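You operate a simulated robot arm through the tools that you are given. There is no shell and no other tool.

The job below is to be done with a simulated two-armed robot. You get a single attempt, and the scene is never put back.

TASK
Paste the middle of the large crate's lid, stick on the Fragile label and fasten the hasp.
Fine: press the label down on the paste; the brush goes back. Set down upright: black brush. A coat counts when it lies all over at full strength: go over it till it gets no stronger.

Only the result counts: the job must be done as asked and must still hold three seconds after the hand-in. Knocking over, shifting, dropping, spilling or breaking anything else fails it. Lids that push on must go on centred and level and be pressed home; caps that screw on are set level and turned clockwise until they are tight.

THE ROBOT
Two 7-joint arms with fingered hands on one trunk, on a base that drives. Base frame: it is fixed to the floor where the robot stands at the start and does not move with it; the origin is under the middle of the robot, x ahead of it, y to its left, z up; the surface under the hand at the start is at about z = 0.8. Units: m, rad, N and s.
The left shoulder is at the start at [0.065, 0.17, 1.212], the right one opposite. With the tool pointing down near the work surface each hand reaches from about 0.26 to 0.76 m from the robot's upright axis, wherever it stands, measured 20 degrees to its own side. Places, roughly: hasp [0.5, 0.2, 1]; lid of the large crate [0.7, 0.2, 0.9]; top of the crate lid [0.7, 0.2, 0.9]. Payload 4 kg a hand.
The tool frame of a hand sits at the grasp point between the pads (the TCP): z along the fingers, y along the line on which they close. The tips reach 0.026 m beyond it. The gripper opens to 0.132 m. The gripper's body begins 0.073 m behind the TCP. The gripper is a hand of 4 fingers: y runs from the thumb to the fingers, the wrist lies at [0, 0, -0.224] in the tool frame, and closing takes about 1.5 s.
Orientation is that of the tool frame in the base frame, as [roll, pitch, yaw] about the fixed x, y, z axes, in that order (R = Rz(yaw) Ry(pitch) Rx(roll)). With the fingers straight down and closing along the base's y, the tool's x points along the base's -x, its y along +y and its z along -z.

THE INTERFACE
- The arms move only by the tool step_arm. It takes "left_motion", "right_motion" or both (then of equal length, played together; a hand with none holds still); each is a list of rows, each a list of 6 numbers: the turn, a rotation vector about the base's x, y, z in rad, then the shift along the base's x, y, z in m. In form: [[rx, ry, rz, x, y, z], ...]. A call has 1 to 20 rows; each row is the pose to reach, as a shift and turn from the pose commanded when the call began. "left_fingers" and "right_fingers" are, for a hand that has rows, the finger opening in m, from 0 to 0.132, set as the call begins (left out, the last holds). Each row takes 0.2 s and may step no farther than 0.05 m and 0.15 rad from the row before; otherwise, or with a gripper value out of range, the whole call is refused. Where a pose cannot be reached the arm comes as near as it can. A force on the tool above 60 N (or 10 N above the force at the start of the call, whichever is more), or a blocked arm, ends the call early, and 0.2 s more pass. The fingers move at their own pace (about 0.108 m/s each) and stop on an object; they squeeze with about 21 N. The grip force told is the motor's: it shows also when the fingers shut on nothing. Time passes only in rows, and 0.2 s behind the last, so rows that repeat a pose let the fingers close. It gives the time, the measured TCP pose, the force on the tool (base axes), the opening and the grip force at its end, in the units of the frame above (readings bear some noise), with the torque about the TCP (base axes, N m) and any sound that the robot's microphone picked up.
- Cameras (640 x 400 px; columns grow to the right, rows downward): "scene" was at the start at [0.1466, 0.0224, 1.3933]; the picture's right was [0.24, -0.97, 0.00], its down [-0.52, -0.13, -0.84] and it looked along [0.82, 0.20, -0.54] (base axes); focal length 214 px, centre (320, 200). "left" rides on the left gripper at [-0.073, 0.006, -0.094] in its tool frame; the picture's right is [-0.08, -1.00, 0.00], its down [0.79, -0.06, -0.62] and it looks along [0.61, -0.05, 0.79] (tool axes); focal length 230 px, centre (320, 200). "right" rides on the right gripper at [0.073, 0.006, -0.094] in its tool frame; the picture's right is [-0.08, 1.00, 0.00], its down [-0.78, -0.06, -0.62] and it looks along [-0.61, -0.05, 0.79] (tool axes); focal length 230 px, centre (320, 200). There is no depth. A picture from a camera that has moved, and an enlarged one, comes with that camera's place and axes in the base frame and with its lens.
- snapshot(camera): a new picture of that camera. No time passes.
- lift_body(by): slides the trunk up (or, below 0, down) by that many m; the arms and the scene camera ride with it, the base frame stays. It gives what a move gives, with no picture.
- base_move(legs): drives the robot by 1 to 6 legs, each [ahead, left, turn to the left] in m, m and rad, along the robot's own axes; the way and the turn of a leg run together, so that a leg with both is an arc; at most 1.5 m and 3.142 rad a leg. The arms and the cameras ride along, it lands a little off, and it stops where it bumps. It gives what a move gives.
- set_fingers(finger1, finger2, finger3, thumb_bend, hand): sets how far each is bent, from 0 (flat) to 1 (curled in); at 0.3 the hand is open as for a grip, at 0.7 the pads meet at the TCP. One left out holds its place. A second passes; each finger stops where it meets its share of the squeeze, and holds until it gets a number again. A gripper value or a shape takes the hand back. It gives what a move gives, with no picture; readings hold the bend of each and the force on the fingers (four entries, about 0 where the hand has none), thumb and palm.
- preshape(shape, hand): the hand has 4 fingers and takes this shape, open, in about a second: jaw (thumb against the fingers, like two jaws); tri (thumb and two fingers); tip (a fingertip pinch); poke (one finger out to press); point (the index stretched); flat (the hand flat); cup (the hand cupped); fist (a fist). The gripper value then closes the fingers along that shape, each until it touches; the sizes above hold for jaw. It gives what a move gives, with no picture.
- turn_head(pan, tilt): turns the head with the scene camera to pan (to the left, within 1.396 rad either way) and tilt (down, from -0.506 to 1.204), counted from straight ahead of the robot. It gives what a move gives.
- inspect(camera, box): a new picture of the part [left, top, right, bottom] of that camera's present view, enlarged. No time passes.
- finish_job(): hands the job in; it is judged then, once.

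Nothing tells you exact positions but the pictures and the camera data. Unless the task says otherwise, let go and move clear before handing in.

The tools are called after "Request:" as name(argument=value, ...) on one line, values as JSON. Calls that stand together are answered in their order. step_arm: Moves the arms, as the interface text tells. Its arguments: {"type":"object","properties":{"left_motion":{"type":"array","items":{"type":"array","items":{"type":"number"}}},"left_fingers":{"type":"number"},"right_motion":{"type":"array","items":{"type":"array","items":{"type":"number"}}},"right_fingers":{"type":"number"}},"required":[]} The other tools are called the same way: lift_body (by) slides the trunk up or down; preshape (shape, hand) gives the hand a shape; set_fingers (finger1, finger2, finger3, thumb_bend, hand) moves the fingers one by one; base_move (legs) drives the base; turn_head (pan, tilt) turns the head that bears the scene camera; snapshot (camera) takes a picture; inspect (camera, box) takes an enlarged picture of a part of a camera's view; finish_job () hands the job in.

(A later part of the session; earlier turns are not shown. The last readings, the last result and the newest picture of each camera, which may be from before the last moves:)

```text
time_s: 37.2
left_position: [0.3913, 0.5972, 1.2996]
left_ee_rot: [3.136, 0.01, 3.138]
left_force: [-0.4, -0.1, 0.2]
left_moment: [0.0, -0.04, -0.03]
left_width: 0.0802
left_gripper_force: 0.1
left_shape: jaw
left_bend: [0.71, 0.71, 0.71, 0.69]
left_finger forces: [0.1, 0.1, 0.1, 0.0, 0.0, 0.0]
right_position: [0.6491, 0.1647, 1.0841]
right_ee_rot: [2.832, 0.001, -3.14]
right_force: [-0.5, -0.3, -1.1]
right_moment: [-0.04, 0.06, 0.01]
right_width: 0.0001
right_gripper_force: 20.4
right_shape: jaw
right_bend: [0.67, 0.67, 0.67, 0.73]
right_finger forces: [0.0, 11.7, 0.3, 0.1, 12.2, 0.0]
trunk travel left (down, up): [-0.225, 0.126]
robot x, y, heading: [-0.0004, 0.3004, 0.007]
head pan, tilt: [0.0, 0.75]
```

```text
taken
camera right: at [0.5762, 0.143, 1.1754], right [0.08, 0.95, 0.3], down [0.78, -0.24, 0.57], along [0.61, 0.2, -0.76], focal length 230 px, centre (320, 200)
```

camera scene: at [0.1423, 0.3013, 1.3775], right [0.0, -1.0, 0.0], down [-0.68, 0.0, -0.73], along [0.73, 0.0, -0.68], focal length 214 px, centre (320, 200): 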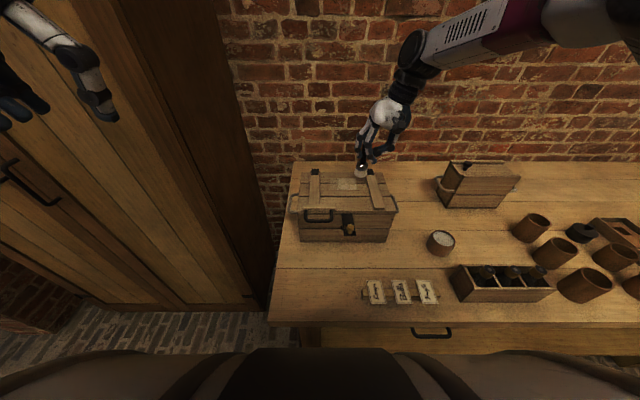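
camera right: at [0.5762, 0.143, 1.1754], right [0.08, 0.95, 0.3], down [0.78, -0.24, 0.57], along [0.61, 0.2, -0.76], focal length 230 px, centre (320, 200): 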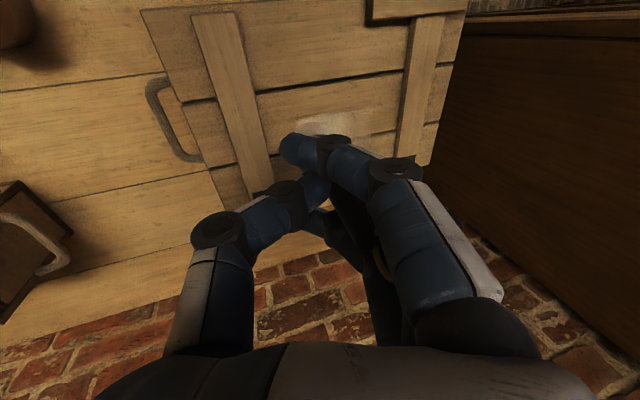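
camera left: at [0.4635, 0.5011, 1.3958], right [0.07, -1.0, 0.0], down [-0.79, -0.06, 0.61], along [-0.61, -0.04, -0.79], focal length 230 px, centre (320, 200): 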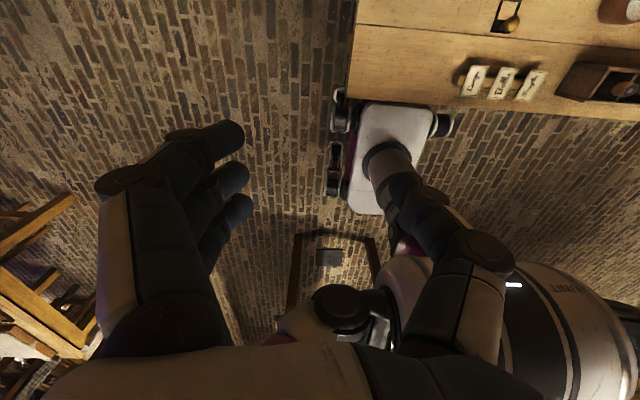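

The base moved 0.1 m left and the patch is visible beside the brush. I raster over the whole patch, including its left side.

Request:
step_arm(right_motion=[[0, 0, 0, 0.0135, 0.03, -0.03], [0, 0, 0, 0.0135, 0.03, -0.061], [0, 0, 0, 0.0335, 0.03, -0.061], [0, 0, 0, 0.0535, 0.03, -0.061], [0, 0, 0, 0.0535, 0.043, -0.061], [0, 0, 0, 0.0335, 0.043, -0.061], [0, 0, 0, 0.0135, 0.043, -0.061], [0, 0, 0, 0.0135, 0.056, -0.061], [0, 0, 0, 0.0335, 0.056, -0.061], [0, 0, 0, 0.0535, 0.056, -0.061], [0, 0, 0, 0.0535, 0.069, -0.061], [0, 0, 0, 0.0335, 0.069, -0.061], [0, 0, 0, 0.0135, 0.069, -0.061], [0, 0, 0, 0.0135, 0.082, -0.061], [0, 0, 0, 0.0335, 0.082, -0.061], [0, 0, 0, 0.0535, 0.082, -0.061]])

Request:
inspect(camera="scene", box=[296, 140, 392, 200])

Request:
inspect(camera="right", box=[200, 20, 440, 180])

```text
time_s: 40.6
left_position: [0.3909, 0.5966, 1.3003]
left_ee_rot: [3.136, 0.01, 3.138]
left_force: [0.3, -0.9, 0.1]
left_moment: [0.0, 0.02, 0.01]
left_width: 0.0804
left_gripper_force: 0.0
left_shape: jaw
left_bend: [0.71, 0.71, 0.71, 0.69]
left_finger forces: [0.1, 0.1, 0.1, 0.1, 0.0, 0.0]
right_position: [0.7031, 0.2487, 1.0231]
right_ee_rot: [2.83, -0.001, -3.14]
right_force: [-0.5, 0.5, 1.5]
right_moment: [0.0, 0.11, 0.02]
right_width: 0.0
right_gripper_force: 21.2
right_shape: jaw
right_bend: [0.67, 0.67, 0.67, 0.73]
right_finger forces: [0.0, 10.8, 1.2, 0.0, 11.8, 0.1]
trunk travel left (down, up): [-0.225, 0.126]
robot x, y, heading: [-0.0041, 0.2997, 0.0]
head pan, tilt: [0.0, 0.75]
```

```text
6.67 times, centred on (344, 170) of scene
camera zoom: at [0.1422, 0.3013, 1.3775], right [0.0, -1.0, 0.0], down [-0.68, 0.0, -0.73], along [0.73, 0.0, -0.68], focal length 1430 px, centre (160, 400)
```

zoom: 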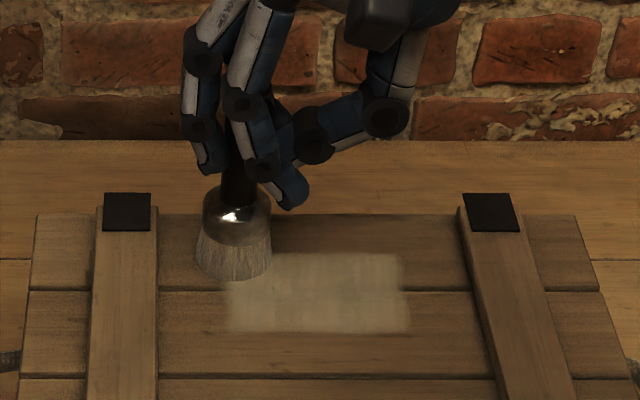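

```text
2.50 times, centred on (320, 100) of right
camera zoom: at [0.6296, 0.2252, 1.1144], right [0.08, 0.95, 0.3], down [0.78, -0.25, 0.57], along [0.61, 0.2, -0.76], focal length 575 px, centre (320, 450)
```

zoom: 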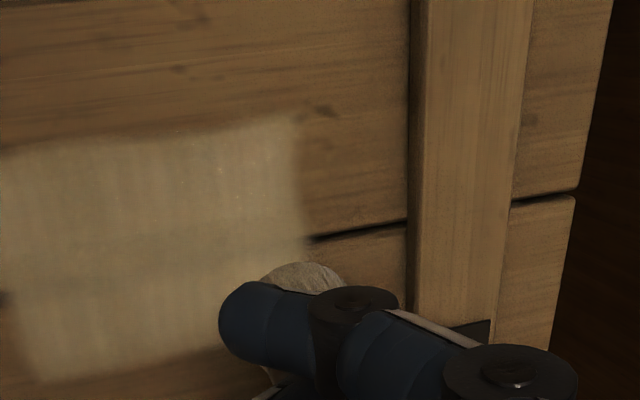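

The coat now fills a rectangle at x 0.657–0.719, y 0.184–0.270, centred at (0.688, 0.227). I go over it again crosswise to bring it to full strength.

Request:
step_arm(right_motion=[[0, 0, 0, 0, -0.018, -0.0007], [0, 0, 0, 0, -0.036, -0.0007], [0, 0, 0, 0, -0.054, -0.0007], [0, 0, 0, 0, -0.0715, -0.0007], [0, 0, 0, -0.0135, -0.0715, -0.0007], [0, 0, 0, -0.0135, -0.054, -0.0007], [0, 0, 0, -0.0135, -0.036, -0.0007], [0, 0, 0, -0.0135, -0.018, -0.0007], [0, 0, 0, -0.0135, 0, -0.0007], [0, 0, 0, -0.027, 0, -0.0007], [0, 0, 0, -0.027, -0.018, -0.0007], [0, 0, 0, -0.027, -0.036, -0.0007], [0, 0, 0, -0.027, -0.054, -0.0007], [0, 0, 0, -0.027, -0.0715, -0.0007], [0, 0, 0, -0.04, -0.0715, -0.0007], [0, 0, 0, -0.04, -0.054, -0.0007], [0, 0, 0, -0.04, -0.036, -0.0007], [0, 0, 0, -0.04, -0.018, -0.0007], [0, 0, 0, -0.04, 0, -0.0007]])

Request:
inspect(camera="scene", box=[296, 140, 392, 200])

Request:
inspect(camera="right", box=[200, 20, 440, 180])

```text
time_s: 44.6
left_position: [0.3909, 0.5964, 1.3003]
left_ee_rot: [3.136, 0.01, 3.137]
left_force: [0.0, 0.0, -0.7]
left_moment: [-0.03, 0.02, -0.02]
left_width: 0.0803
left_gripper_force: 0.1
left_shape: jaw
left_bend: [0.71, 0.71, 0.71, 0.69]
left_finger forces: [0.0, 0.0, 0.0, 0.1, 0.1, 0.0]
right_position: [0.662, 0.249, 1.0227]
right_ee_rot: [2.832, 0.002, -3.142]
right_force: [-0.1, -0.1, -1.4]
right_moment: [-0.05, 0.03, -0.02]
right_width: 0.0001
right_gripper_force: 21.1
right_shape: jaw
right_bend: [0.67, 0.7, 0.68, 0.75]
right_finger forces: [0.1, 8.0, 6.9, 0.0, 6.3, 0.0]
trunk travel left (down, up): [-0.225, 0.126]
robot x, y, heading: [-0.0021, 0.3005, 0.003]
head pan, tilt: [0.0, 0.75]
```

```text
6.67 times, centred on (344, 170) of scene
camera zoom: at [0.1423, 0.3013, 1.3775], right [0.0, -1.0, 0.0], down [-0.68, 0.0, -0.73], along [0.73, 0.0, -0.68], focal length 1430 px, centre (160, 400)
```

zoom: 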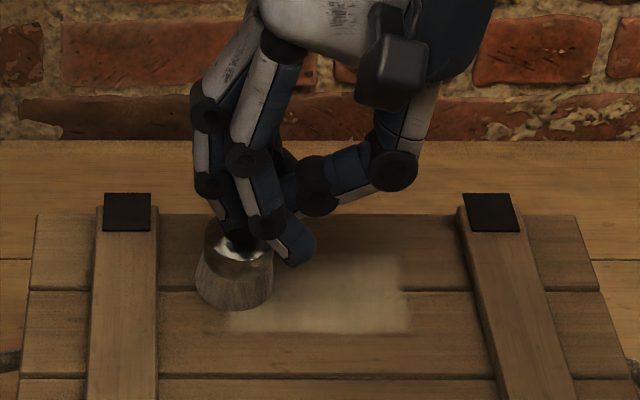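

```text
2.50 times, centred on (320, 100) of right
camera zoom: at [0.5891, 0.2253, 1.1134], right [0.08, 0.95, 0.3], down [0.79, -0.24, 0.57], along [0.61, 0.2, -0.76], focal length 575 px, centre (320, 450)
```

zoom: 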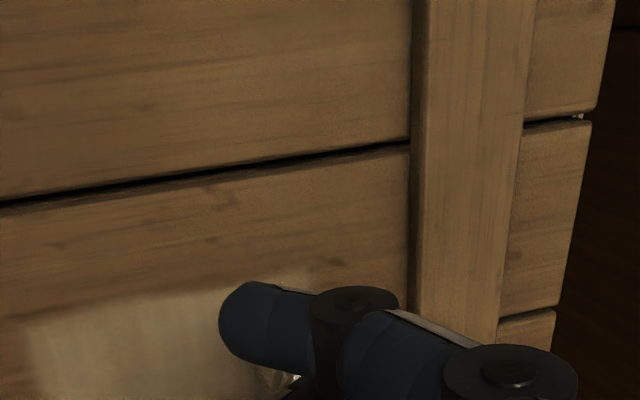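

The brush has swung in the grip, its handle now leaning back against a second finger. I lift gently and look closely before doing more.

Request:
step_arm(right_motion=[[0, 0, 0, 0, 0, 0.005], [0, 0, 0, 0, 0, 0.015], [0, 0, 0, 0, 0, 0.03], [0, 0, 0, 0, 0, 0.03]])

Request:
inspect(camera="scene", box=[296, 130, 376, 180])

Request:
inspect(camera="right", box=[220, 80, 460, 300])

```text
time_s: 45.6
left_position: [0.3916, 0.5951, 1.3]
left_ee_rot: [3.135, 0.011, 3.138]
left_force: [0.7, 0.4, 0.6]
left_moment: [0.02, -0.03, -0.01]
left_width: 0.08
left_gripper_force: 0.0
left_shape: jaw
left_bend: [0.71, 0.71, 0.71, 0.69]
left_finger forces: [0.0, 0.0, 0.1, 0.1, 0.0, 0.0]
right_position: [0.6638, 0.2471, 1.0528]
right_ee_rot: [2.831, -0.001, -3.141]
right_force: [-0.7, 0.2, -1.6]
right_moment: [-0.03, -0.01, 0.01]
right_width: 0.0001
right_gripper_force: 20.9
right_shape: jaw
right_bend: [0.67, 0.7, 0.68, 0.75]
right_finger forces: [0.3, 7.9, 7.0, 0.1, 6.2, 0.0]
trunk travel left (down, up): [-0.225, 0.126]
robot x, y, heading: [-0.0015, 0.301, -0.001]
head pan, tilt: [0.0, 0.75]
```

```text
8.00 times, centred on (336, 155) of scene
camera zoom: at [0.1425, 0.3008, 1.3775], right [0.0, -1.0, 0.0], down [-0.68, 0.0, -0.73], along [0.73, 0.0, -0.68], focal length 1716 px, centre (192, 560)
```

zoom: 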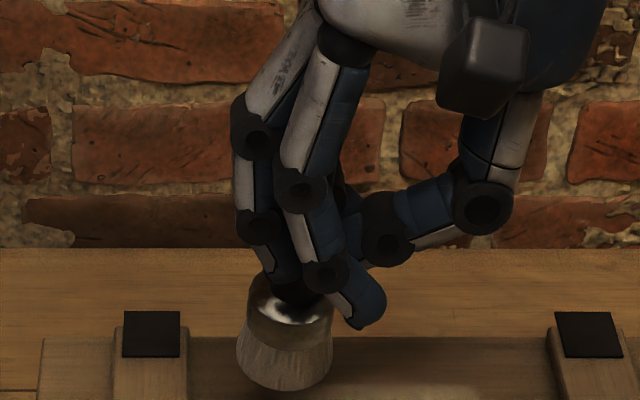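

```text
1.82 times, centred on (340, 190) of right
camera zoom: at [0.5902, 0.2245, 1.1437], right [0.08, 0.95, 0.3], down [0.78, -0.25, 0.57], along [0.61, 0.2, -0.76], focal length 418 px, centre (284, 218)
```

zoom: 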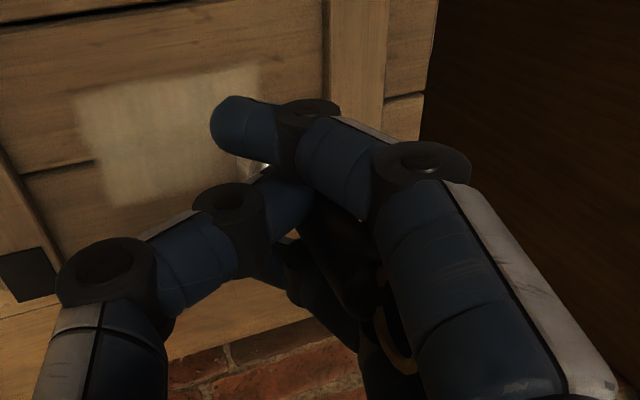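

The handle has slipped sideways to sit between the middle and ring fingers against the thumb, a firm three-point hold, and the brush is still upright. I step aside and inspect the coat.

Request:
step_arm(right_motion=[[0, 0, 0, -0.03, -0.02, 0.03], [0, 0, 0, -0.06, -0.05, 0.05], [0, 0, 0, -0.09, -0.09, 0.06], [0, 0, 0, -0.1, -0.13, 0.06], [0, 0, 0, -0.1, -0.17, 0.06], [0, 0, 0, -0.1, -0.2, 0.06], [0, 0, 0, -0.1, -0.2, 0.06]])

Request:
inspect(camera="scene", box=[320, 165, 368, 195])

Request:
inspect(camera="scene", box=[360, 130, 456, 200])

Request:
snapshot(camera="right")

```text
refused: row 3 steps farther than a row can; nothing moved
```

```text
13.33 times, centred on (344, 180) of scene
camera zoom: at [0.1425, 0.3008, 1.3775], right [0.0, -1.0, 0.0], down [-0.68, 0.0, -0.73], along [0.73, 0.0, -0.68], focal length 2860 px, centre (0, 467)
```

zoom: 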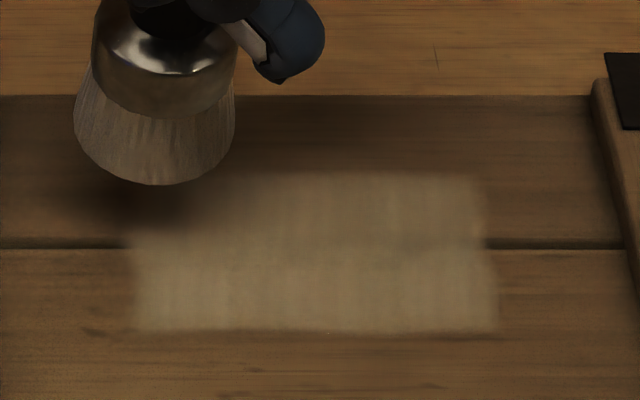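

```text
5.71 times, centred on (408, 165) of scene
camera zoom: at [0.1425, 0.3008, 1.3775], right [0.0, -1.0, 0.0], down [-0.68, 0.0, -0.73], along [0.73, 0.0, -0.68], focal length 1226 px, centre (-183, 400)
```

zoom: 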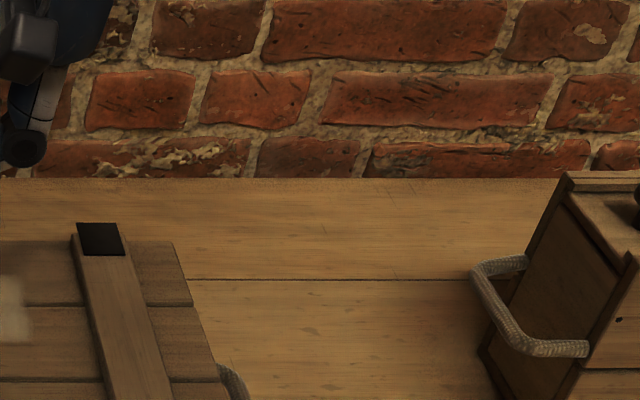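

```text
taken
camera right: at [0.5902, 0.2245, 1.1437], right [0.08, 0.95, 0.3], down [0.78, -0.25, 0.57], along [0.61, 0.2, -0.76], focal length 230 px, centre (320, 200)
```

right: 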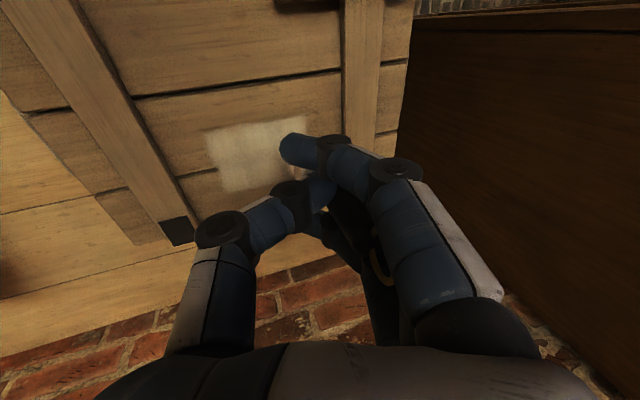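

The coat is even but the bristles look nearly dry, so I reload the brush and go over it once more. First I carry it to above the pot with the new offset.

Request:
step_arm(right_motion=[[0, 0, 0, -0.015, -0.02, 0.03], [0, 0, 0, -0.031, -0.055, 0.04], [0, 0, 0, -0.047, -0.095, 0.04], [0, 0, 0, -0.063, -0.135, 0.04], [0, 0, 0, -0.079, -0.175, 0.04], [0, 0, 0, -0.095, -0.215, 0.03], [0, 0, 0, -0.111, -0.255, 0.02], [0, 0, 0, -0.127, -0.295, 0.0], [0, 0, 0, -0.143, -0.325, -0.03], [0, 0, 0, -0.151, -0.338, -0.07], [0, 0, 0, -0.151, -0.338, -0.085], [0, 0, 0, -0.151, -0.338, -0.085]])

Request:
inspect(camera="scene", box=[400, 180, 496, 260])

Request:
inspect(camera="scene", box=[320, 165, 368, 195])

Request:
snapshot(camera="right")

```text
time_s: 48.2
left_position: [0.391, 0.5961, 1.3003]
left_ee_rot: [3.137, 0.011, 3.14]
left_force: [0.3, -0.2, 0.1]
left_moment: [-0.01, 0.01, 0.0]
left_width: 0.0803
left_gripper_force: 0.1
left_shape: jaw
left_bend: [0.71, 0.71, 0.71, 0.69]
left_finger forces: [0.0, 0.1, 0.0, 0.1, 0.0, 0.0]
right_position: [0.51, -0.0902, 0.9692]
right_ee_rot: [2.83, 0.0, -3.14]
right_force: [-0.2, -0.3, -1.1]
right_moment: [0.0, 0.01, 0.0]
right_width: 0.0
right_gripper_force: 21.1
right_shape: jaw
right_bend: [0.67, 0.7, 0.68, 0.75]
right_finger forces: [0.1, 7.7, 7.1, 0.1, 6.3, 0.0]
trunk travel left (down, up): [-0.225, 0.126]
robot x, y, heading: [0.0024, 0.3011, -0.001]
head pan, tilt: [0.0, 0.75]
```

```text
5.00 times, centred on (448, 220) of scene
camera zoom: at [0.1423, 0.3007, 1.3775], right [0.0, -1.0, 0.0], down [-0.68, 0.0, -0.73], along [0.73, 0.0, -0.68], focal length 1072 px, centre (-320, 100)
```

zoom: 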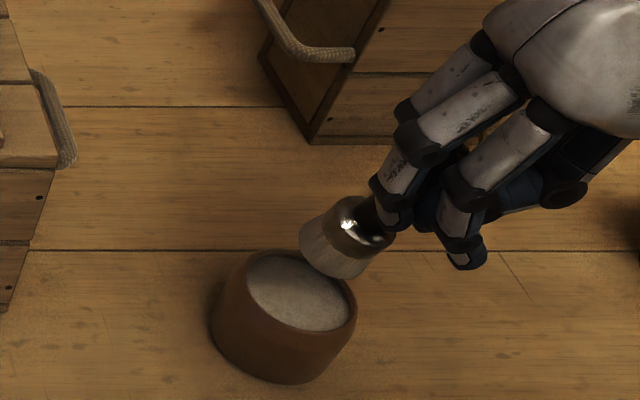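

```text
13.33 times, centred on (344, 180) of scene
camera zoom: at [0.1423, 0.3007, 1.3775], right [0.0, -1.0, 0.0], down [-0.68, 0.0, -0.73], along [0.73, 0.0, -0.68], focal length 2860 px, centre (0, 467)
```

zoom: 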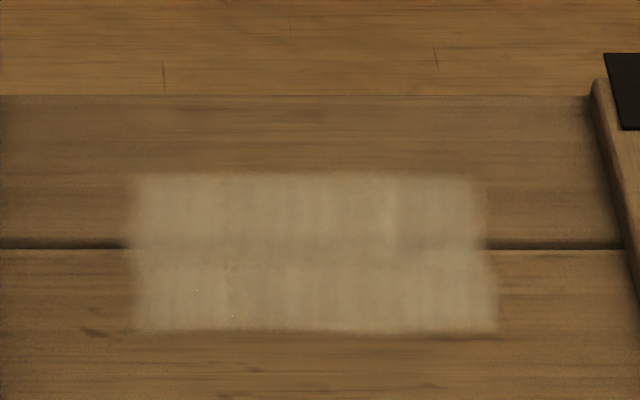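

```text
taken
camera right: at [0.4374, -0.1132, 1.0594], right [0.08, 0.95, 0.3], down [0.78, -0.25, 0.57], along [0.61, 0.2, -0.76], focal length 230 px, centre (320, 200)
```

right: 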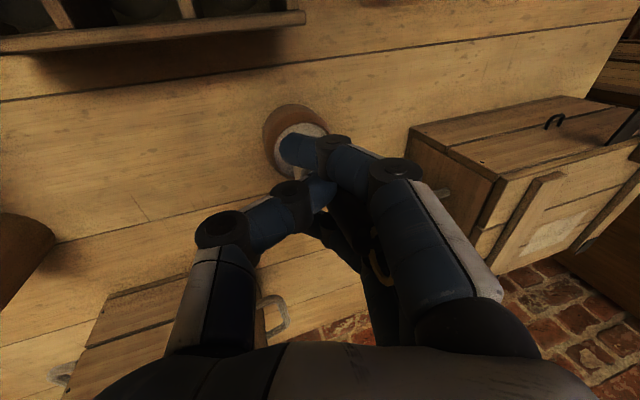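

The bristle end is right over the paste. I lower carefully to a light contact this time.

Request:
step_arm(right_motion=[[0, 0, 0, 0.002, 0.004, -0.015], [0, 0, 0, 0.002, 0.004, -0.028], [0, 0, 0, 0.002, 0.004, -0.034], [0, 0, 0, 0.002, 0.004, -0.037], [0, 0, 0, 0.002, 0.004, -0.037]])

Request:
inspect(camera="scene", box=[400, 190, 496, 270])

```text
time_s: 49.4
left_position: [0.3914, 0.5965, 1.2999]
left_ee_rot: [3.136, 0.011, 3.138]
left_force: [0.1, -0.7, -0.4]
left_moment: [0.03, 0.03, -0.03]
left_width: 0.0802
left_gripper_force: 0.1
left_shape: jaw
left_bend: [0.71, 0.71, 0.71, 0.69]
left_finger forces: [0.0, 0.0, 0.0, 0.0, 0.0, 0.0]
right_position: [0.5136, -0.0867, 0.9311]
right_ee_rot: [2.833, -0.001, -3.14]
right_force: [0.2, -0.3, -1.3]
right_moment: [-0.01, 0.02, 0.0]
right_width: 0.0001
right_gripper_force: 20.7
right_shape: jaw
right_bend: [0.67, 0.7, 0.68, 0.75]
right_finger forces: [0.3, 7.7, 7.2, 0.1, 6.3, 0.1]
trunk travel left (down, up): [-0.225, 0.126]
robot x, y, heading: [-0.0016, 0.2986, -0.001]
head pan, tilt: [0.0, 0.75]
```

```text
5.00 times, centred on (448, 230) of scene
camera zoom: at [0.1423, 0.3009, 1.3775], right [0.0, -1.0, 0.0], down [-0.68, 0.0, -0.73], along [0.73, 0.0, -0.68], focal length 1072 px, centre (-320, 50)
```

zoom: 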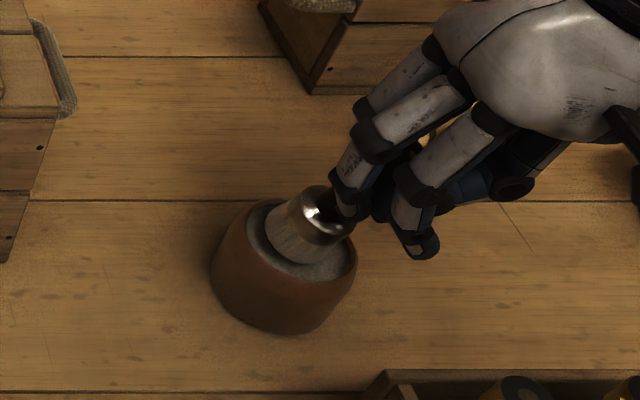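

Request:
step_arm(right_motion=[[0, 0, 0, 0, 0, -0.002], [0, 0, 0, 0, 0, -0.004], [0, 0, 0, 0, 0, -0.004]])

Request:
inspect(camera="scene", box=[420, 205, 484, 255])

```text
time_s: 50.2
left_position: [0.3916, 0.5953, 1.3012]
left_ee_rot: [3.137, 0.012, 3.138]
left_force: [0.4, -0.3, 0.3]
left_moment: [0.01, -0.01, -0.02]
left_width: 0.0803
left_gripper_force: 0.1
left_shape: jaw
left_bend: [0.71, 0.71, 0.71, 0.69]
left_finger forces: [0.1, 0.0, 0.1, 0.0, 0.0, 0.0]
right_position: [0.5131, -0.0851, 0.9289]
right_ee_rot: [2.829, 0.002, -3.14]
right_force: [-1.0, 0.0, 5.7]
right_moment: [0.04, 0.02, -0.01]
right_width: 0.0
right_gripper_force: 20.7
right_shape: jaw
right_bend: [0.67, 0.71, 0.68, 0.75]
right_finger forces: [0.3, 8.8, 7.7, 0.1, 7.0, 0.0]
trunk travel left (down, up): [-0.225, 0.126]
robot x, y, heading: [-0.0002, 0.3027, -0.001]
head pan, tilt: [0.0, 0.75]
```

```text
8.00 times, centred on (452, 230) of scene
camera zoom: at [0.1418, 0.3011, 1.3777], right [0.0, -1.0, 0.0], down [-0.68, 0.0, -0.73], along [0.73, 0.0, -0.68], focal length 1716 px, centre (-736, -40)
```

zoom: 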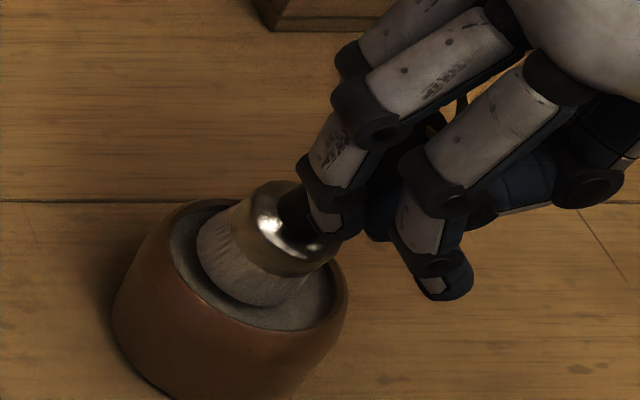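

Contact is about 7 N. I lift to see whether the bristles took paste.

Request:
step_arm(right_motion=[[0, 0, 0, 0, 0, 0.01], [0, 0, 0, 0, 0, 0.04], [0, 0, 0, 0, 0, 0.08], [0, 0, 0, 0, 0, 0.12], [0, 0, 0, 0, 0, 0.12]])

Request:
inspect(camera="scene", box=[400, 140, 496, 210])

Request:
inspect(camera="scene", box=[400, 210, 496, 270])

```text
time_s: 51.4
left_position: [0.3919, 0.5967, 1.2997]
left_ee_rot: [3.138, 0.012, 3.138]
left_force: [0.0, 0.2, 0.9]
left_moment: [-0.02, 0.02, -0.02]
left_width: 0.0804
left_gripper_force: 0.1
left_shape: jaw
left_bend: [0.71, 0.71, 0.71, 0.69]
left_finger forces: [0.0, 0.1, 0.0, 0.1, 0.0, 0.1]
right_position: [0.5137, -0.0873, 1.0472]
right_ee_rot: [2.833, 0.001, -3.139]
right_force: [0.5, -0.1, -1.9]
right_moment: [-0.02, 0.02, -0.01]
right_width: 0.0
right_gripper_force: 20.8
right_shape: jaw
right_bend: [0.67, 0.71, 0.68, 0.75]
right_finger forces: [0.4, 7.9, 7.3, 0.0, 6.3, 0.0]
trunk travel left (down, up): [-0.225, 0.126]
robot x, y, heading: [-0.0027, 0.2994, 0.0]
head pan, tilt: [0.0, 0.75]
```

```text
5.71 times, centred on (448, 175) of scene
camera zoom: at [0.1428, 0.3005, 1.3774], right [0.0, -1.0, 0.0], down [-0.68, 0.0, -0.73], along [0.73, 0.0, -0.68], focal length 1226 px, centre (-411, 343)
```

zoom: 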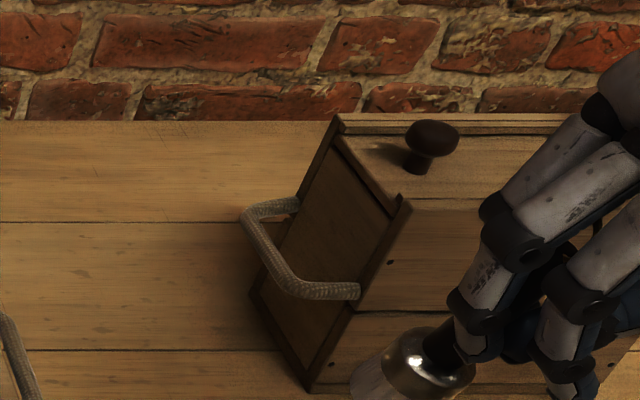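

```text
6.67 times, centred on (448, 240) of scene
camera zoom: at [0.1428, 0.3005, 1.3774], right [0.0, -1.0, 0.0], down [-0.68, 0.0, -0.73], along [0.73, 0.0, -0.68], focal length 1430 px, centre (-533, -67)
```

zoom: 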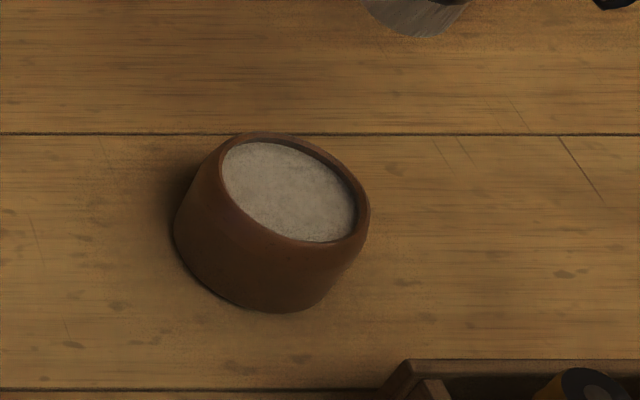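

Request:
inspect(camera="scene", box=[448, 175, 512, 225])

Request:
snapshot(camera="right")

Request:
inspect(camera="right", box=[220, 80, 460, 300])

```text
8.00 times, centred on (480, 200) of scene
camera zoom: at [0.1428, 0.3005, 1.3774], right [0.0, -1.0, 0.0], down [-0.68, 0.0, -0.73], along [0.73, 0.0, -0.68], focal length 1716 px, centre (-960, 200)
```

zoom: 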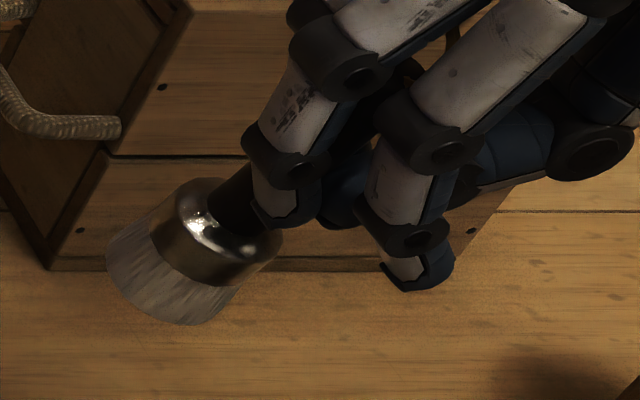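

```text
taken
camera right: at [0.4414, -0.1096, 1.1376], right [0.08, 0.95, 0.3], down [0.79, -0.25, 0.57], along [0.61, 0.2, -0.76], focal length 230 px, centre (320, 200)
```

right: 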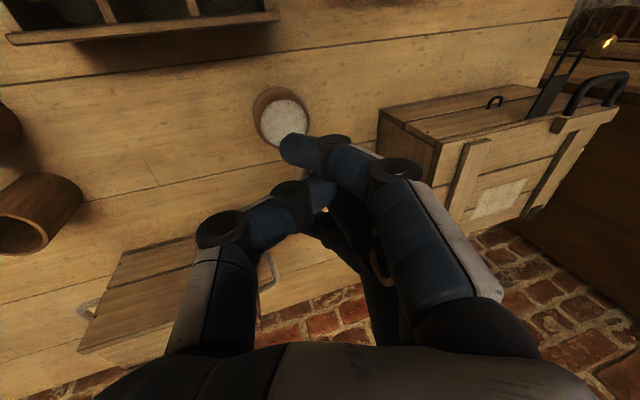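

```text
1.82 times, centred on (340, 190) of right
camera zoom: at [0.4414, -0.1096, 1.1376], right [0.08, 0.95, 0.3], down [0.79, -0.25, 0.57], along [0.61, 0.2, -0.76], focal length 418 px, centre (284, 218)
```

zoom: 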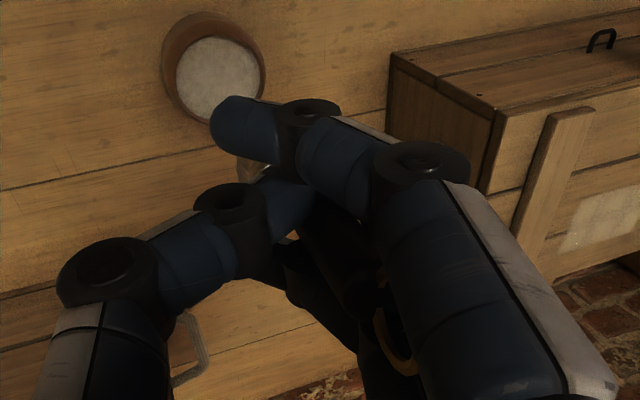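

The bristles still look grey, so that dip took little paste. I go back in with a slightly firmer, longer contact and a small swirl inside the pot.

Request:
step_arm(right_motion=[[0, 0, 0, -0.003, -0.003, -0.04], [0, 0, 0, -0.003, -0.003, -0.08], [0, 0, 0, -0.003, -0.003, -0.11], [0, 0, 0, -0.003, -0.003, -0.118], [0, 0, 0, -0.003, -0.003, -0.1195], [0, 0, 0, 0.001, -0.003, -0.1195], [0, 0, 0, 0.001, 0.001, -0.1195], [0, 0, 0, -0.005, 0.001, -0.1195], [0, 0, 0, -0.005, -0.005, -0.1195], [0, 0, 0, -0.003, -0.003, -0.1195], [0, 0, 0, -0.003, -0.003, -0.1195]])

Request:
inspect(camera="scene", box=[420, 205, 484, 255])

```text
time_s: 53.8
left_position: [0.3906, 0.5956, 1.3002]
left_ee_rot: [3.136, 0.01, 3.139]
left_force: [-0.4, 0.0, 0.0]
left_moment: [-0.04, 0.02, 0.02]
left_width: 0.0804
left_gripper_force: 0.1
left_shape: jaw
left_bend: [0.71, 0.71, 0.71, 0.69]
left_finger forces: [0.0, 0.0, 0.0, 0.0, 0.0, 0.0]
right_position: [0.5091, -0.0893, 0.9272]
right_ee_rot: [2.831, -0.001, -3.138]
right_force: [-1.6, 0.6, 3.4]
right_moment: [0.12, 0.05, 0.0]
right_width: 0.0
right_gripper_force: 20.9
right_shape: jaw
right_bend: [0.67, 0.71, 0.68, 0.76]
right_finger forces: [0.5, 9.6, 8.3, 0.0, 5.8, 0.0]
trunk travel left (down, up): [-0.225, 0.126]
robot x, y, heading: [-0.0028, 0.2998, 0.002]
head pan, tilt: [0.0, 0.75]
```

```text
8.00 times, centred on (452, 230) of scene
camera zoom: at [0.1418, 0.301, 1.3775], right [0.0, -1.0, 0.0], down [-0.68, 0.0, -0.73], along [0.73, 0.0, -0.68], focal length 1716 px, centre (-736, -40)
```

zoom: 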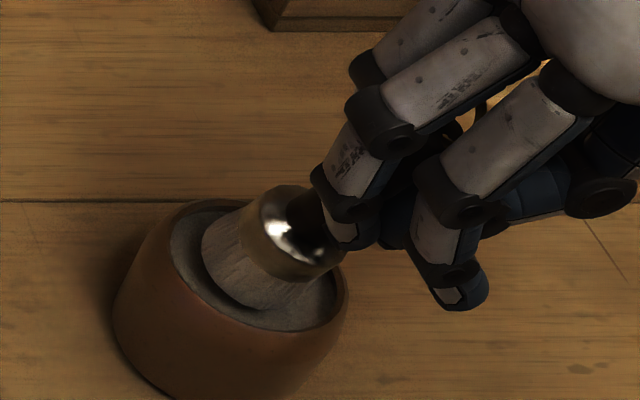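

The brush is leaning, so only its edge touches the paste. I lift it, and bring the left hand's camera round to view the brush from the +y side to measure the lean.

Request:
step_arm(right_motion=[[0, 0, 0, 0, 0, 0.01], [0, 0, 0, 0, 0, 0.04], [0, 0, 0, 0, 0, 0.08], [0, 0, 0, 0, 0, 0.12], [0, 0, 0, 0, 0, 0.12]])

Request:
step_arm(left_motion=[[0, 0, 0.14, 0.006, -0.035, -0.008], [0, 0, 0.28, 0.012, -0.07, -0.016], [0, 0, 0.42, 0.018, -0.105, -0.024], [0, 0, 0.56, 0.024, -0.14, -0.032], [0, 0, 0.7, 0.03, -0.175, -0.04], [0, 0, 0.84, 0.036, -0.21, -0.048], [0, 0, 0.98, 0.042, -0.245, -0.056], [0, 0, 1.12, 0.05, -0.28, -0.064], [0, 0, 1.26, 0.06, -0.315, -0.072], [0, 0, 1.4, 0.06, -0.346, -0.08], [0, 0, 1.54, 0.06, -0.346, -0.08], [0, 0, 1.54, 0.06, -0.346, -0.08]])

Request:
snapshot(camera="left")

Request:
snapshot(camera="scene")

```text
time_s: 55.0
left_position: [0.3911, 0.5951, 1.2994]
left_ee_rot: [3.135, 0.011, 3.138]
left_force: [-0.3, 0.6, -0.3]
left_moment: [-0.03, 0.01, 0.0]
left_width: 0.0803
left_gripper_force: 0.2
left_shape: jaw
left_bend: [0.71, 0.71, 0.71, 0.69]
left_finger forces: [0.0, 0.0, 0.0, 0.0, 0.0, 0.1]
right_position: [0.5099, -0.0893, 1.0472]
right_ee_rot: [2.831, 0.0, 3.141]
right_force: [-0.6, -0.5, -1.0]
right_moment: [-0.01, 0.03, 0.0]
right_width: 0.0
right_gripper_force: 21.5
right_shape: jaw
right_bend: [0.67, 0.71, 0.68, 0.76]
right_finger forces: [1.0, 8.7, 8.5, 0.1, 5.3, 0.1]
trunk travel left (down, up): [-0.225, 0.126]
robot x, y, heading: [-0.0009, 0.2987, 0.002]
head pan, tilt: [0.0, 0.75]
```

```text
time_s: 57.6
left_position: [0.4747, 0.3968, 1.2069]
left_ee_rot: [-3.125, -0.125, -1.637]
left_force: [-0.3, -0.5, 0.5]
left_moment: [-0.02, 0.01, -0.01]
left_width: 0.0803
left_gripper_force: 0.0
left_shape: jaw
left_bend: [0.71, 0.71, 0.71, 0.69]
left_finger forces: [0.1, 0.0, 0.0, 0.1, 0.0, 0.0]
left hand out of reach, approached as far as the arm can: row 6, 7, 8, 9, 10, 11, 12
right_position: [0.5114, -0.0908, 1.0458]
right_ee_rot: [2.831, 0.002, -3.14]
right_force: [0.0, -0.3, -1.4]
right_moment: [-0.01, 0.0, -0.01]
right_width: 0.0
right_gripper_force: 20.7
right_shape: jaw
right_bend: [0.67, 0.71, 0.68, 0.76]
right_finger forces: [1.1, 8.8, 8.5, 0.1, 5.5, 0.0]
trunk travel left (down, up): [-0.225, 0.126]
robot x, y, heading: [-0.0006, 0.3012, 0.002]
head pan, tilt: [0.0, 0.75]
```

```text
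taken
camera left: at [0.4732, 0.481, 1.2931], right [1.0, 0.01, 0.01], down [0.01, -0.7, 0.71], along [0.01, -0.71, -0.7], focal length 230 px, centre (320, 200)
```

left: 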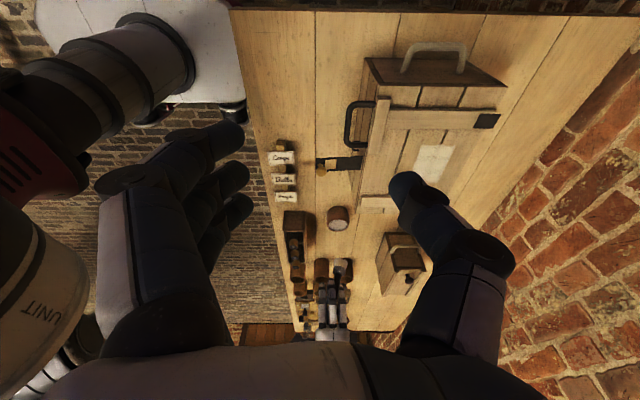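

```text
taken
camera scene: at [0.1423, 0.2999, 1.3775], right [0.0, -1.0, 0.0], down [-0.68, 0.0, -0.73], along [0.73, 0.0, -0.68], focal length 214 px, centre (320, 200)
```

scene: 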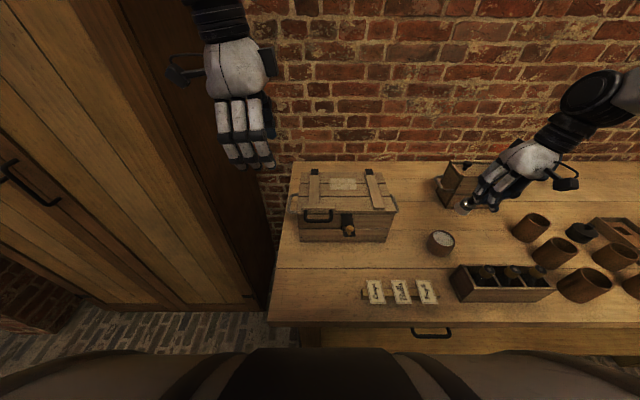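

The left camera now looks along −y toward the right hand. I zoom in on the brush from there.

Request:
inspect(camera="left", box=[290, 240, 386, 340])

Request:
inspect(camera="scene", box=[448, 170, 528, 220])

```text
4.00 times, centred on (338, 290) of left
camera zoom: at [0.4732, 0.481, 1.2931], right [1.0, 0.01, 0.01], down [0.01, -0.7, 0.71], along [0.01, -0.71, -0.7], focal length 920 px, centre (248, -160)
```

zoom: 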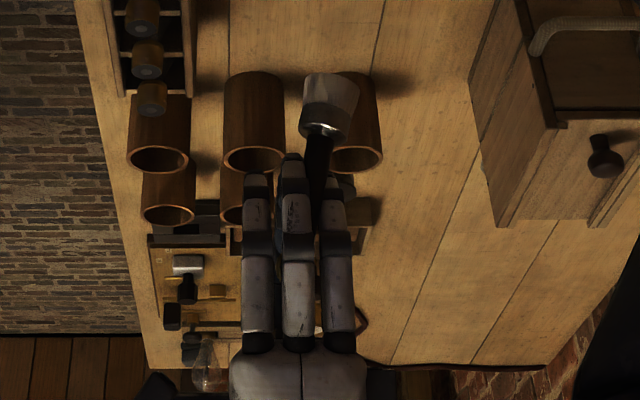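

```text
8.00 times, centred on (488, 195) of scene
camera zoom: at [0.1423, 0.2999, 1.3775], right [0.0, -1.0, 0.0], down [-0.68, 0.0, -0.73], along [0.73, 0.0, -0.68], focal length 1716 px, centre (-1024, 240)
```

zoom: 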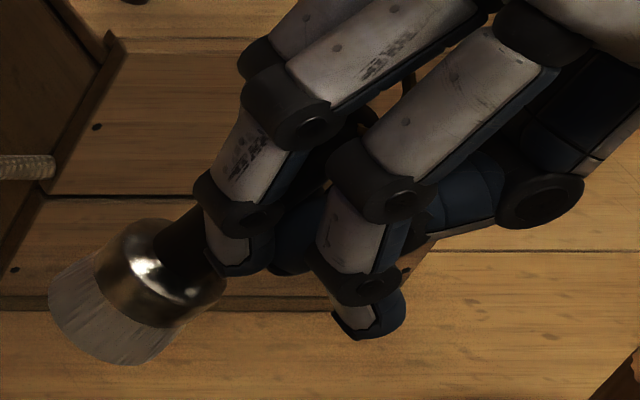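

From both views the brush leans about 0.18 rad with its top toward −x and −y. I turn the hand to bring it upright and check from both cameras again.

Request:
step_arm(right_motion=[[-0.06, 0.06, 0, 0, 0, 0.005], [-0.12, 0.12, 0, 0, 0, 0.01], [-0.18, 0.18, 0, 0, 0, 0.01], [-0.18, 0.18, 0, 0, 0, 0.01]])

Request:
inspect(camera="left", box=[290, 240, 386, 340])

Request:
inspect(camera="scene", box=[448, 170, 528, 220])

Request:
snapshot(camera="right")

```text
time_s: 58.6
left_position: [0.4755, 0.3984, 1.2054]
left_ee_rot: [-3.132, -0.124, -1.63]
left_force: [0.7, 0.3, -0.3]
left_moment: [-0.02, 0.0, 0.01]
left_width: 0.0804
left_gripper_force: 0.1
left_shape: jaw
left_bend: [0.71, 0.71, 0.71, 0.69]
left_finger forces: [0.0, 0.0, 0.1, 0.0, 0.0, 0.0]
right_position: [0.5098, -0.0907, 1.0568]
right_ee_rot: [3.014, -0.18, 3.126]
right_force: [-0.3, -0.1, -0.9]
right_moment: [0.03, 0.04, 0.01]
right_width: 0.0
right_gripper_force: 21.1
right_shape: jaw
right_bend: [0.67, 0.71, 0.68, 0.76]
right_finger forces: [1.1, 8.8, 8.6, 0.0, 5.3, 0.0]
trunk travel left (down, up): [-0.225, 0.126]
robot x, y, heading: [-0.0064, 0.2994, -0.0]
head pan, tilt: [0.0, 0.75]
```

```text
4.00 times, centred on (338, 290) of left
camera zoom: at [0.4738, 0.4828, 1.2897], right [1.0, 0.02, 0.0], down [0.01, -0.7, 0.71], along [0.01, -0.71, -0.71], focal length 920 px, centre (248, -160)
```

zoom: 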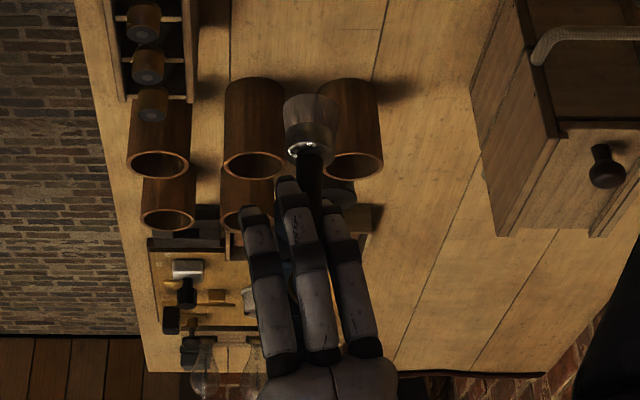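

```text
8.00 times, centred on (488, 195) of scene
camera zoom: at [0.1419, 0.3004, 1.3776], right [0.0, -1.0, 0.0], down [-0.68, 0.0, -0.73], along [0.73, 0.0, -0.68], focal length 1716 px, centre (-1024, 240)
```

zoom: 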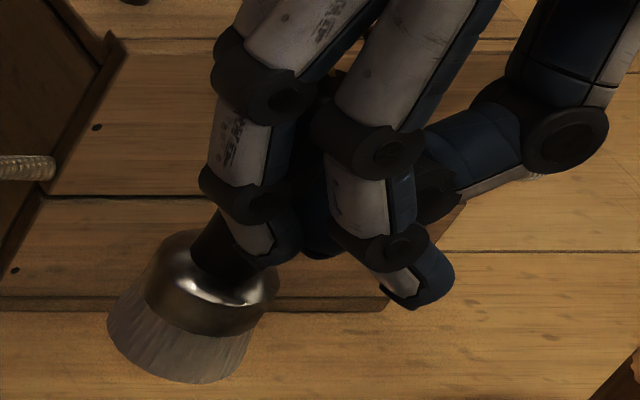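

```text
taken
camera right: at [0.4551, -0.095, 1.1618], right [0.11, 0.99, 0.11], down [0.88, -0.15, 0.45], along [0.47, 0.05, -0.88], focal length 230 px, centre (320, 200)
```

right: 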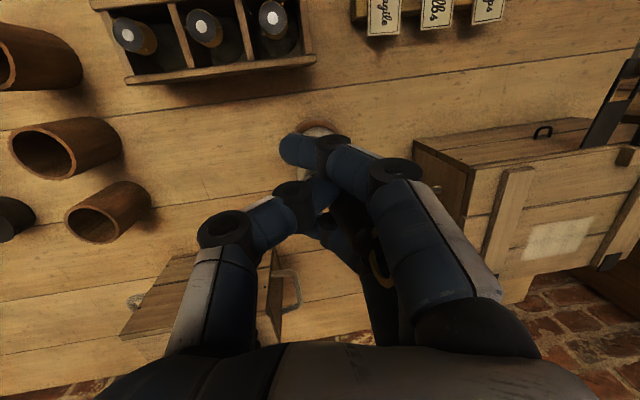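

The brush is now upright within about 0.05 rad, with its bristle end near (0.530, -0.092). I move over the pot centre and lower it.

Request:
step_arm(right_motion=[[0, 0.025, 0, 0.006, 0.009, -0.02], [0, 0.05, 0, 0.0126, 0.0184, -0.05], [0, 0.05, 0, 0.0126, 0.0184, -0.08], [0, 0.05, 0, 0.0126, 0.0184, -0.105], [0, 0.05, 0, 0.0126, 0.0184, -0.113], [0, 0.05, 0, 0.0126, 0.0184, -0.117], [0, 0.05, 0, 0.0126, 0.0184, -0.117]])

Request:
inspect(camera="scene", box=[420, 205, 484, 255])

Request:
inspect(camera="left", box=[290, 210, 386, 310])

```text
time_s: 60.2
left_position: [0.4757, 0.3991, 1.2036]
left_ee_rot: [-3.135, -0.123, -1.633]
left_force: [-0.9, 0.7, 0.2]
left_moment: [0.0, -0.02, -0.02]
left_width: 0.0804
left_gripper_force: 0.1
left_shape: jaw
left_bend: [0.71, 0.71, 0.71, 0.69]
left_finger forces: [0.0, 0.0, 0.0, 0.0, 0.0, 0.1]
right_position: [0.523, -0.0704, 0.94]
right_ee_rot: [3.017, -0.229, 3.125]
right_force: [-0.6, -0.1, -1.1]
right_moment: [-0.03, 0.04, -0.03]
right_width: 0.0
right_gripper_force: 21.4
right_shape: jaw
right_bend: [0.67, 0.71, 0.68, 0.76]
right_finger forces: [1.1, 8.6, 8.7, 0.0, 5.1, 0.0]
trunk travel left (down, up): [-0.225, 0.126]
robot x, y, heading: [0.0016, 0.2997, 0.005]
head pan, tilt: [0.0, 0.75]
```

```text
8.00 times, centred on (452, 230) of scene
camera zoom: at [0.1422, 0.3009, 1.3775], right [0.0, -1.0, 0.0], down [-0.68, 0.0, -0.73], along [0.73, 0.0, -0.68], focal length 1716 px, centre (-736, -40)
```

zoom: 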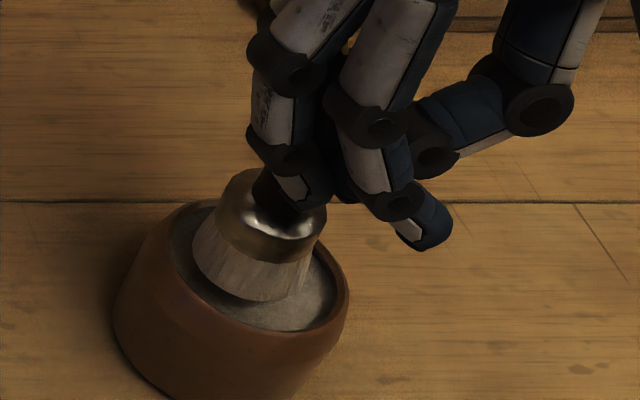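

```text
4.00 times, centred on (338, 260) of left
camera zoom: at [0.4741, 0.483, 1.2893], right [1.0, 0.02, 0.0], down [0.01, -0.7, 0.71], along [0.01, -0.71, -0.7], focal length 920 px, centre (248, -40)
```

zoom: 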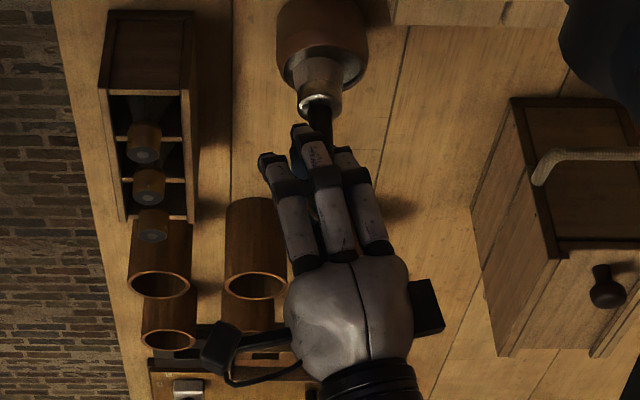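

Request:
step_arm(right_motion=[[0, 0, 0, 0, 0, -0.002], [0, 0, 0, 0, 0, -0.004], [0, 0, 0, 0, 0, -0.0055], [0, 0, 0, 0, 0, -0.0055]])

Request:
inspect(camera="scene", box=[420, 205, 484, 255])

```text
time_s: 61.2
left_position: [0.4754, 0.3979, 1.2051]
left_ee_rot: [-3.134, -0.125, -1.634]
left_force: [0.0, 0.7, 0.0]
left_moment: [0.02, -0.01, -0.03]
left_width: 0.0802
left_gripper_force: 0.0
left_shape: jaw
left_bend: [0.71, 0.71, 0.71, 0.69]
left_finger forces: [0.0, 0.1, 0.0, 0.0, 0.0, 0.1]
right_position: [0.5237, -0.0717, 0.9348]
right_ee_rot: [3.014, -0.229, 3.127]
right_force: [0.3, 0.7, -0.9]
right_moment: [-0.01, 0.02, 0.04]
right_width: 0.0004
right_gripper_force: 20.7
right_shape: jaw
right_bend: [0.67, 0.71, 0.68, 0.76]
right_finger forces: [1.1, 8.7, 8.6, 0.0, 5.2, 0.0]
trunk travel left (down, up): [-0.225, 0.126]
robot x, y, heading: [-0.0012, 0.3, -0.002]
head pan, tilt: [0.0, 0.75]
```

```text
8.00 times, centred on (452, 230) of scene
camera zoom: at [0.1423, 0.3009, 1.3775], right [0.0, -1.0, 0.0], down [-0.68, 0.0, -0.73], along [0.73, 0.0, -0.68], focal length 1716 px, centre (-736, -40)
```

zoom: 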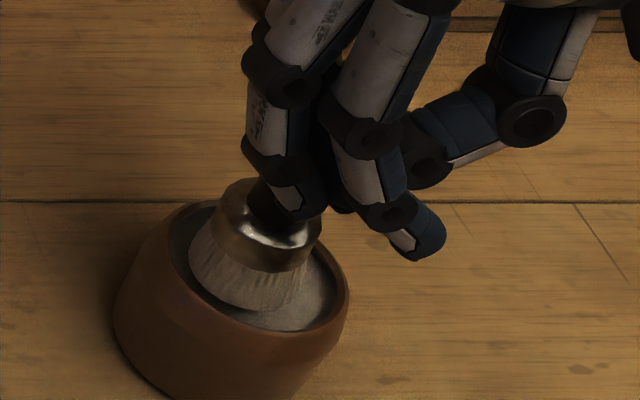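

Request:
step_arm(right_motion=[[0, 0, 0, 0.002, -0.002, -0.002], [0, 0, 0, 0.002, -0.002, -0.004], [0, 0, 0, 0.002, -0.002, -0.005], [0, 0, 0, 0.002, -0.002, -0.005]])

Request:
inspect(camera="scene", box=[420, 205, 484, 255])

```text
time_s: 62.2
left_position: [0.4745, 0.3989, 1.2051]
left_ee_rot: [-3.132, -0.125, -1.632]
left_force: [-0.4, -0.6, 0.2]
left_moment: [-0.02, 0.01, 0.02]
left_width: 0.0805
left_gripper_force: 0.1
left_shape: jaw
left_bend: [0.71, 0.71, 0.71, 0.69]
left_finger forces: [0.0, 0.1, 0.0, 0.1, 0.1, 0.0]
right_position: [0.5263, -0.0739, 0.9312]
right_ee_rot: [3.014, -0.225, 3.126]
right_force: [-0.2, -0.9, 5.3]
right_moment: [0.13, -0.03, -0.02]
right_width: 0.0
right_gripper_force: 20.8
right_shape: jaw
right_bend: [0.67, 0.71, 0.68, 0.76]
right_finger forces: [1.0, 8.9, 8.9, 0.1, 5.9, 0.0]
trunk travel left (down, up): [-0.225, 0.126]
robot x, y, heading: [-0.0019, 0.299, 0.002]
head pan, tilt: [0.0, 0.75]
```

```text
8.00 times, centred on (452, 230) of scene
camera zoom: at [0.1417, 0.3012, 1.3777], right [0.0, -1.0, 0.0], down [-0.68, 0.0, -0.73], along [0.73, 0.0, -0.68], focal length 1716 px, centre (-736, -40)
```

zoom: 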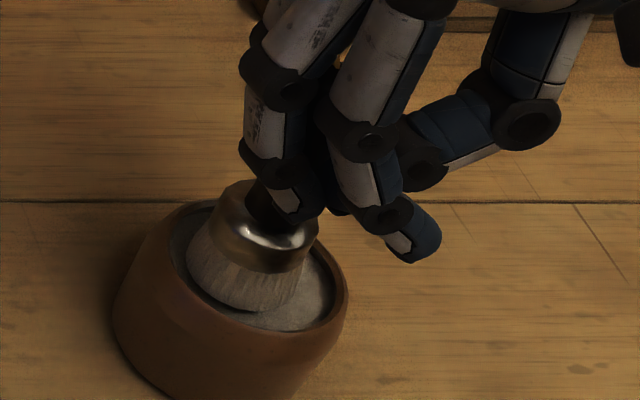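

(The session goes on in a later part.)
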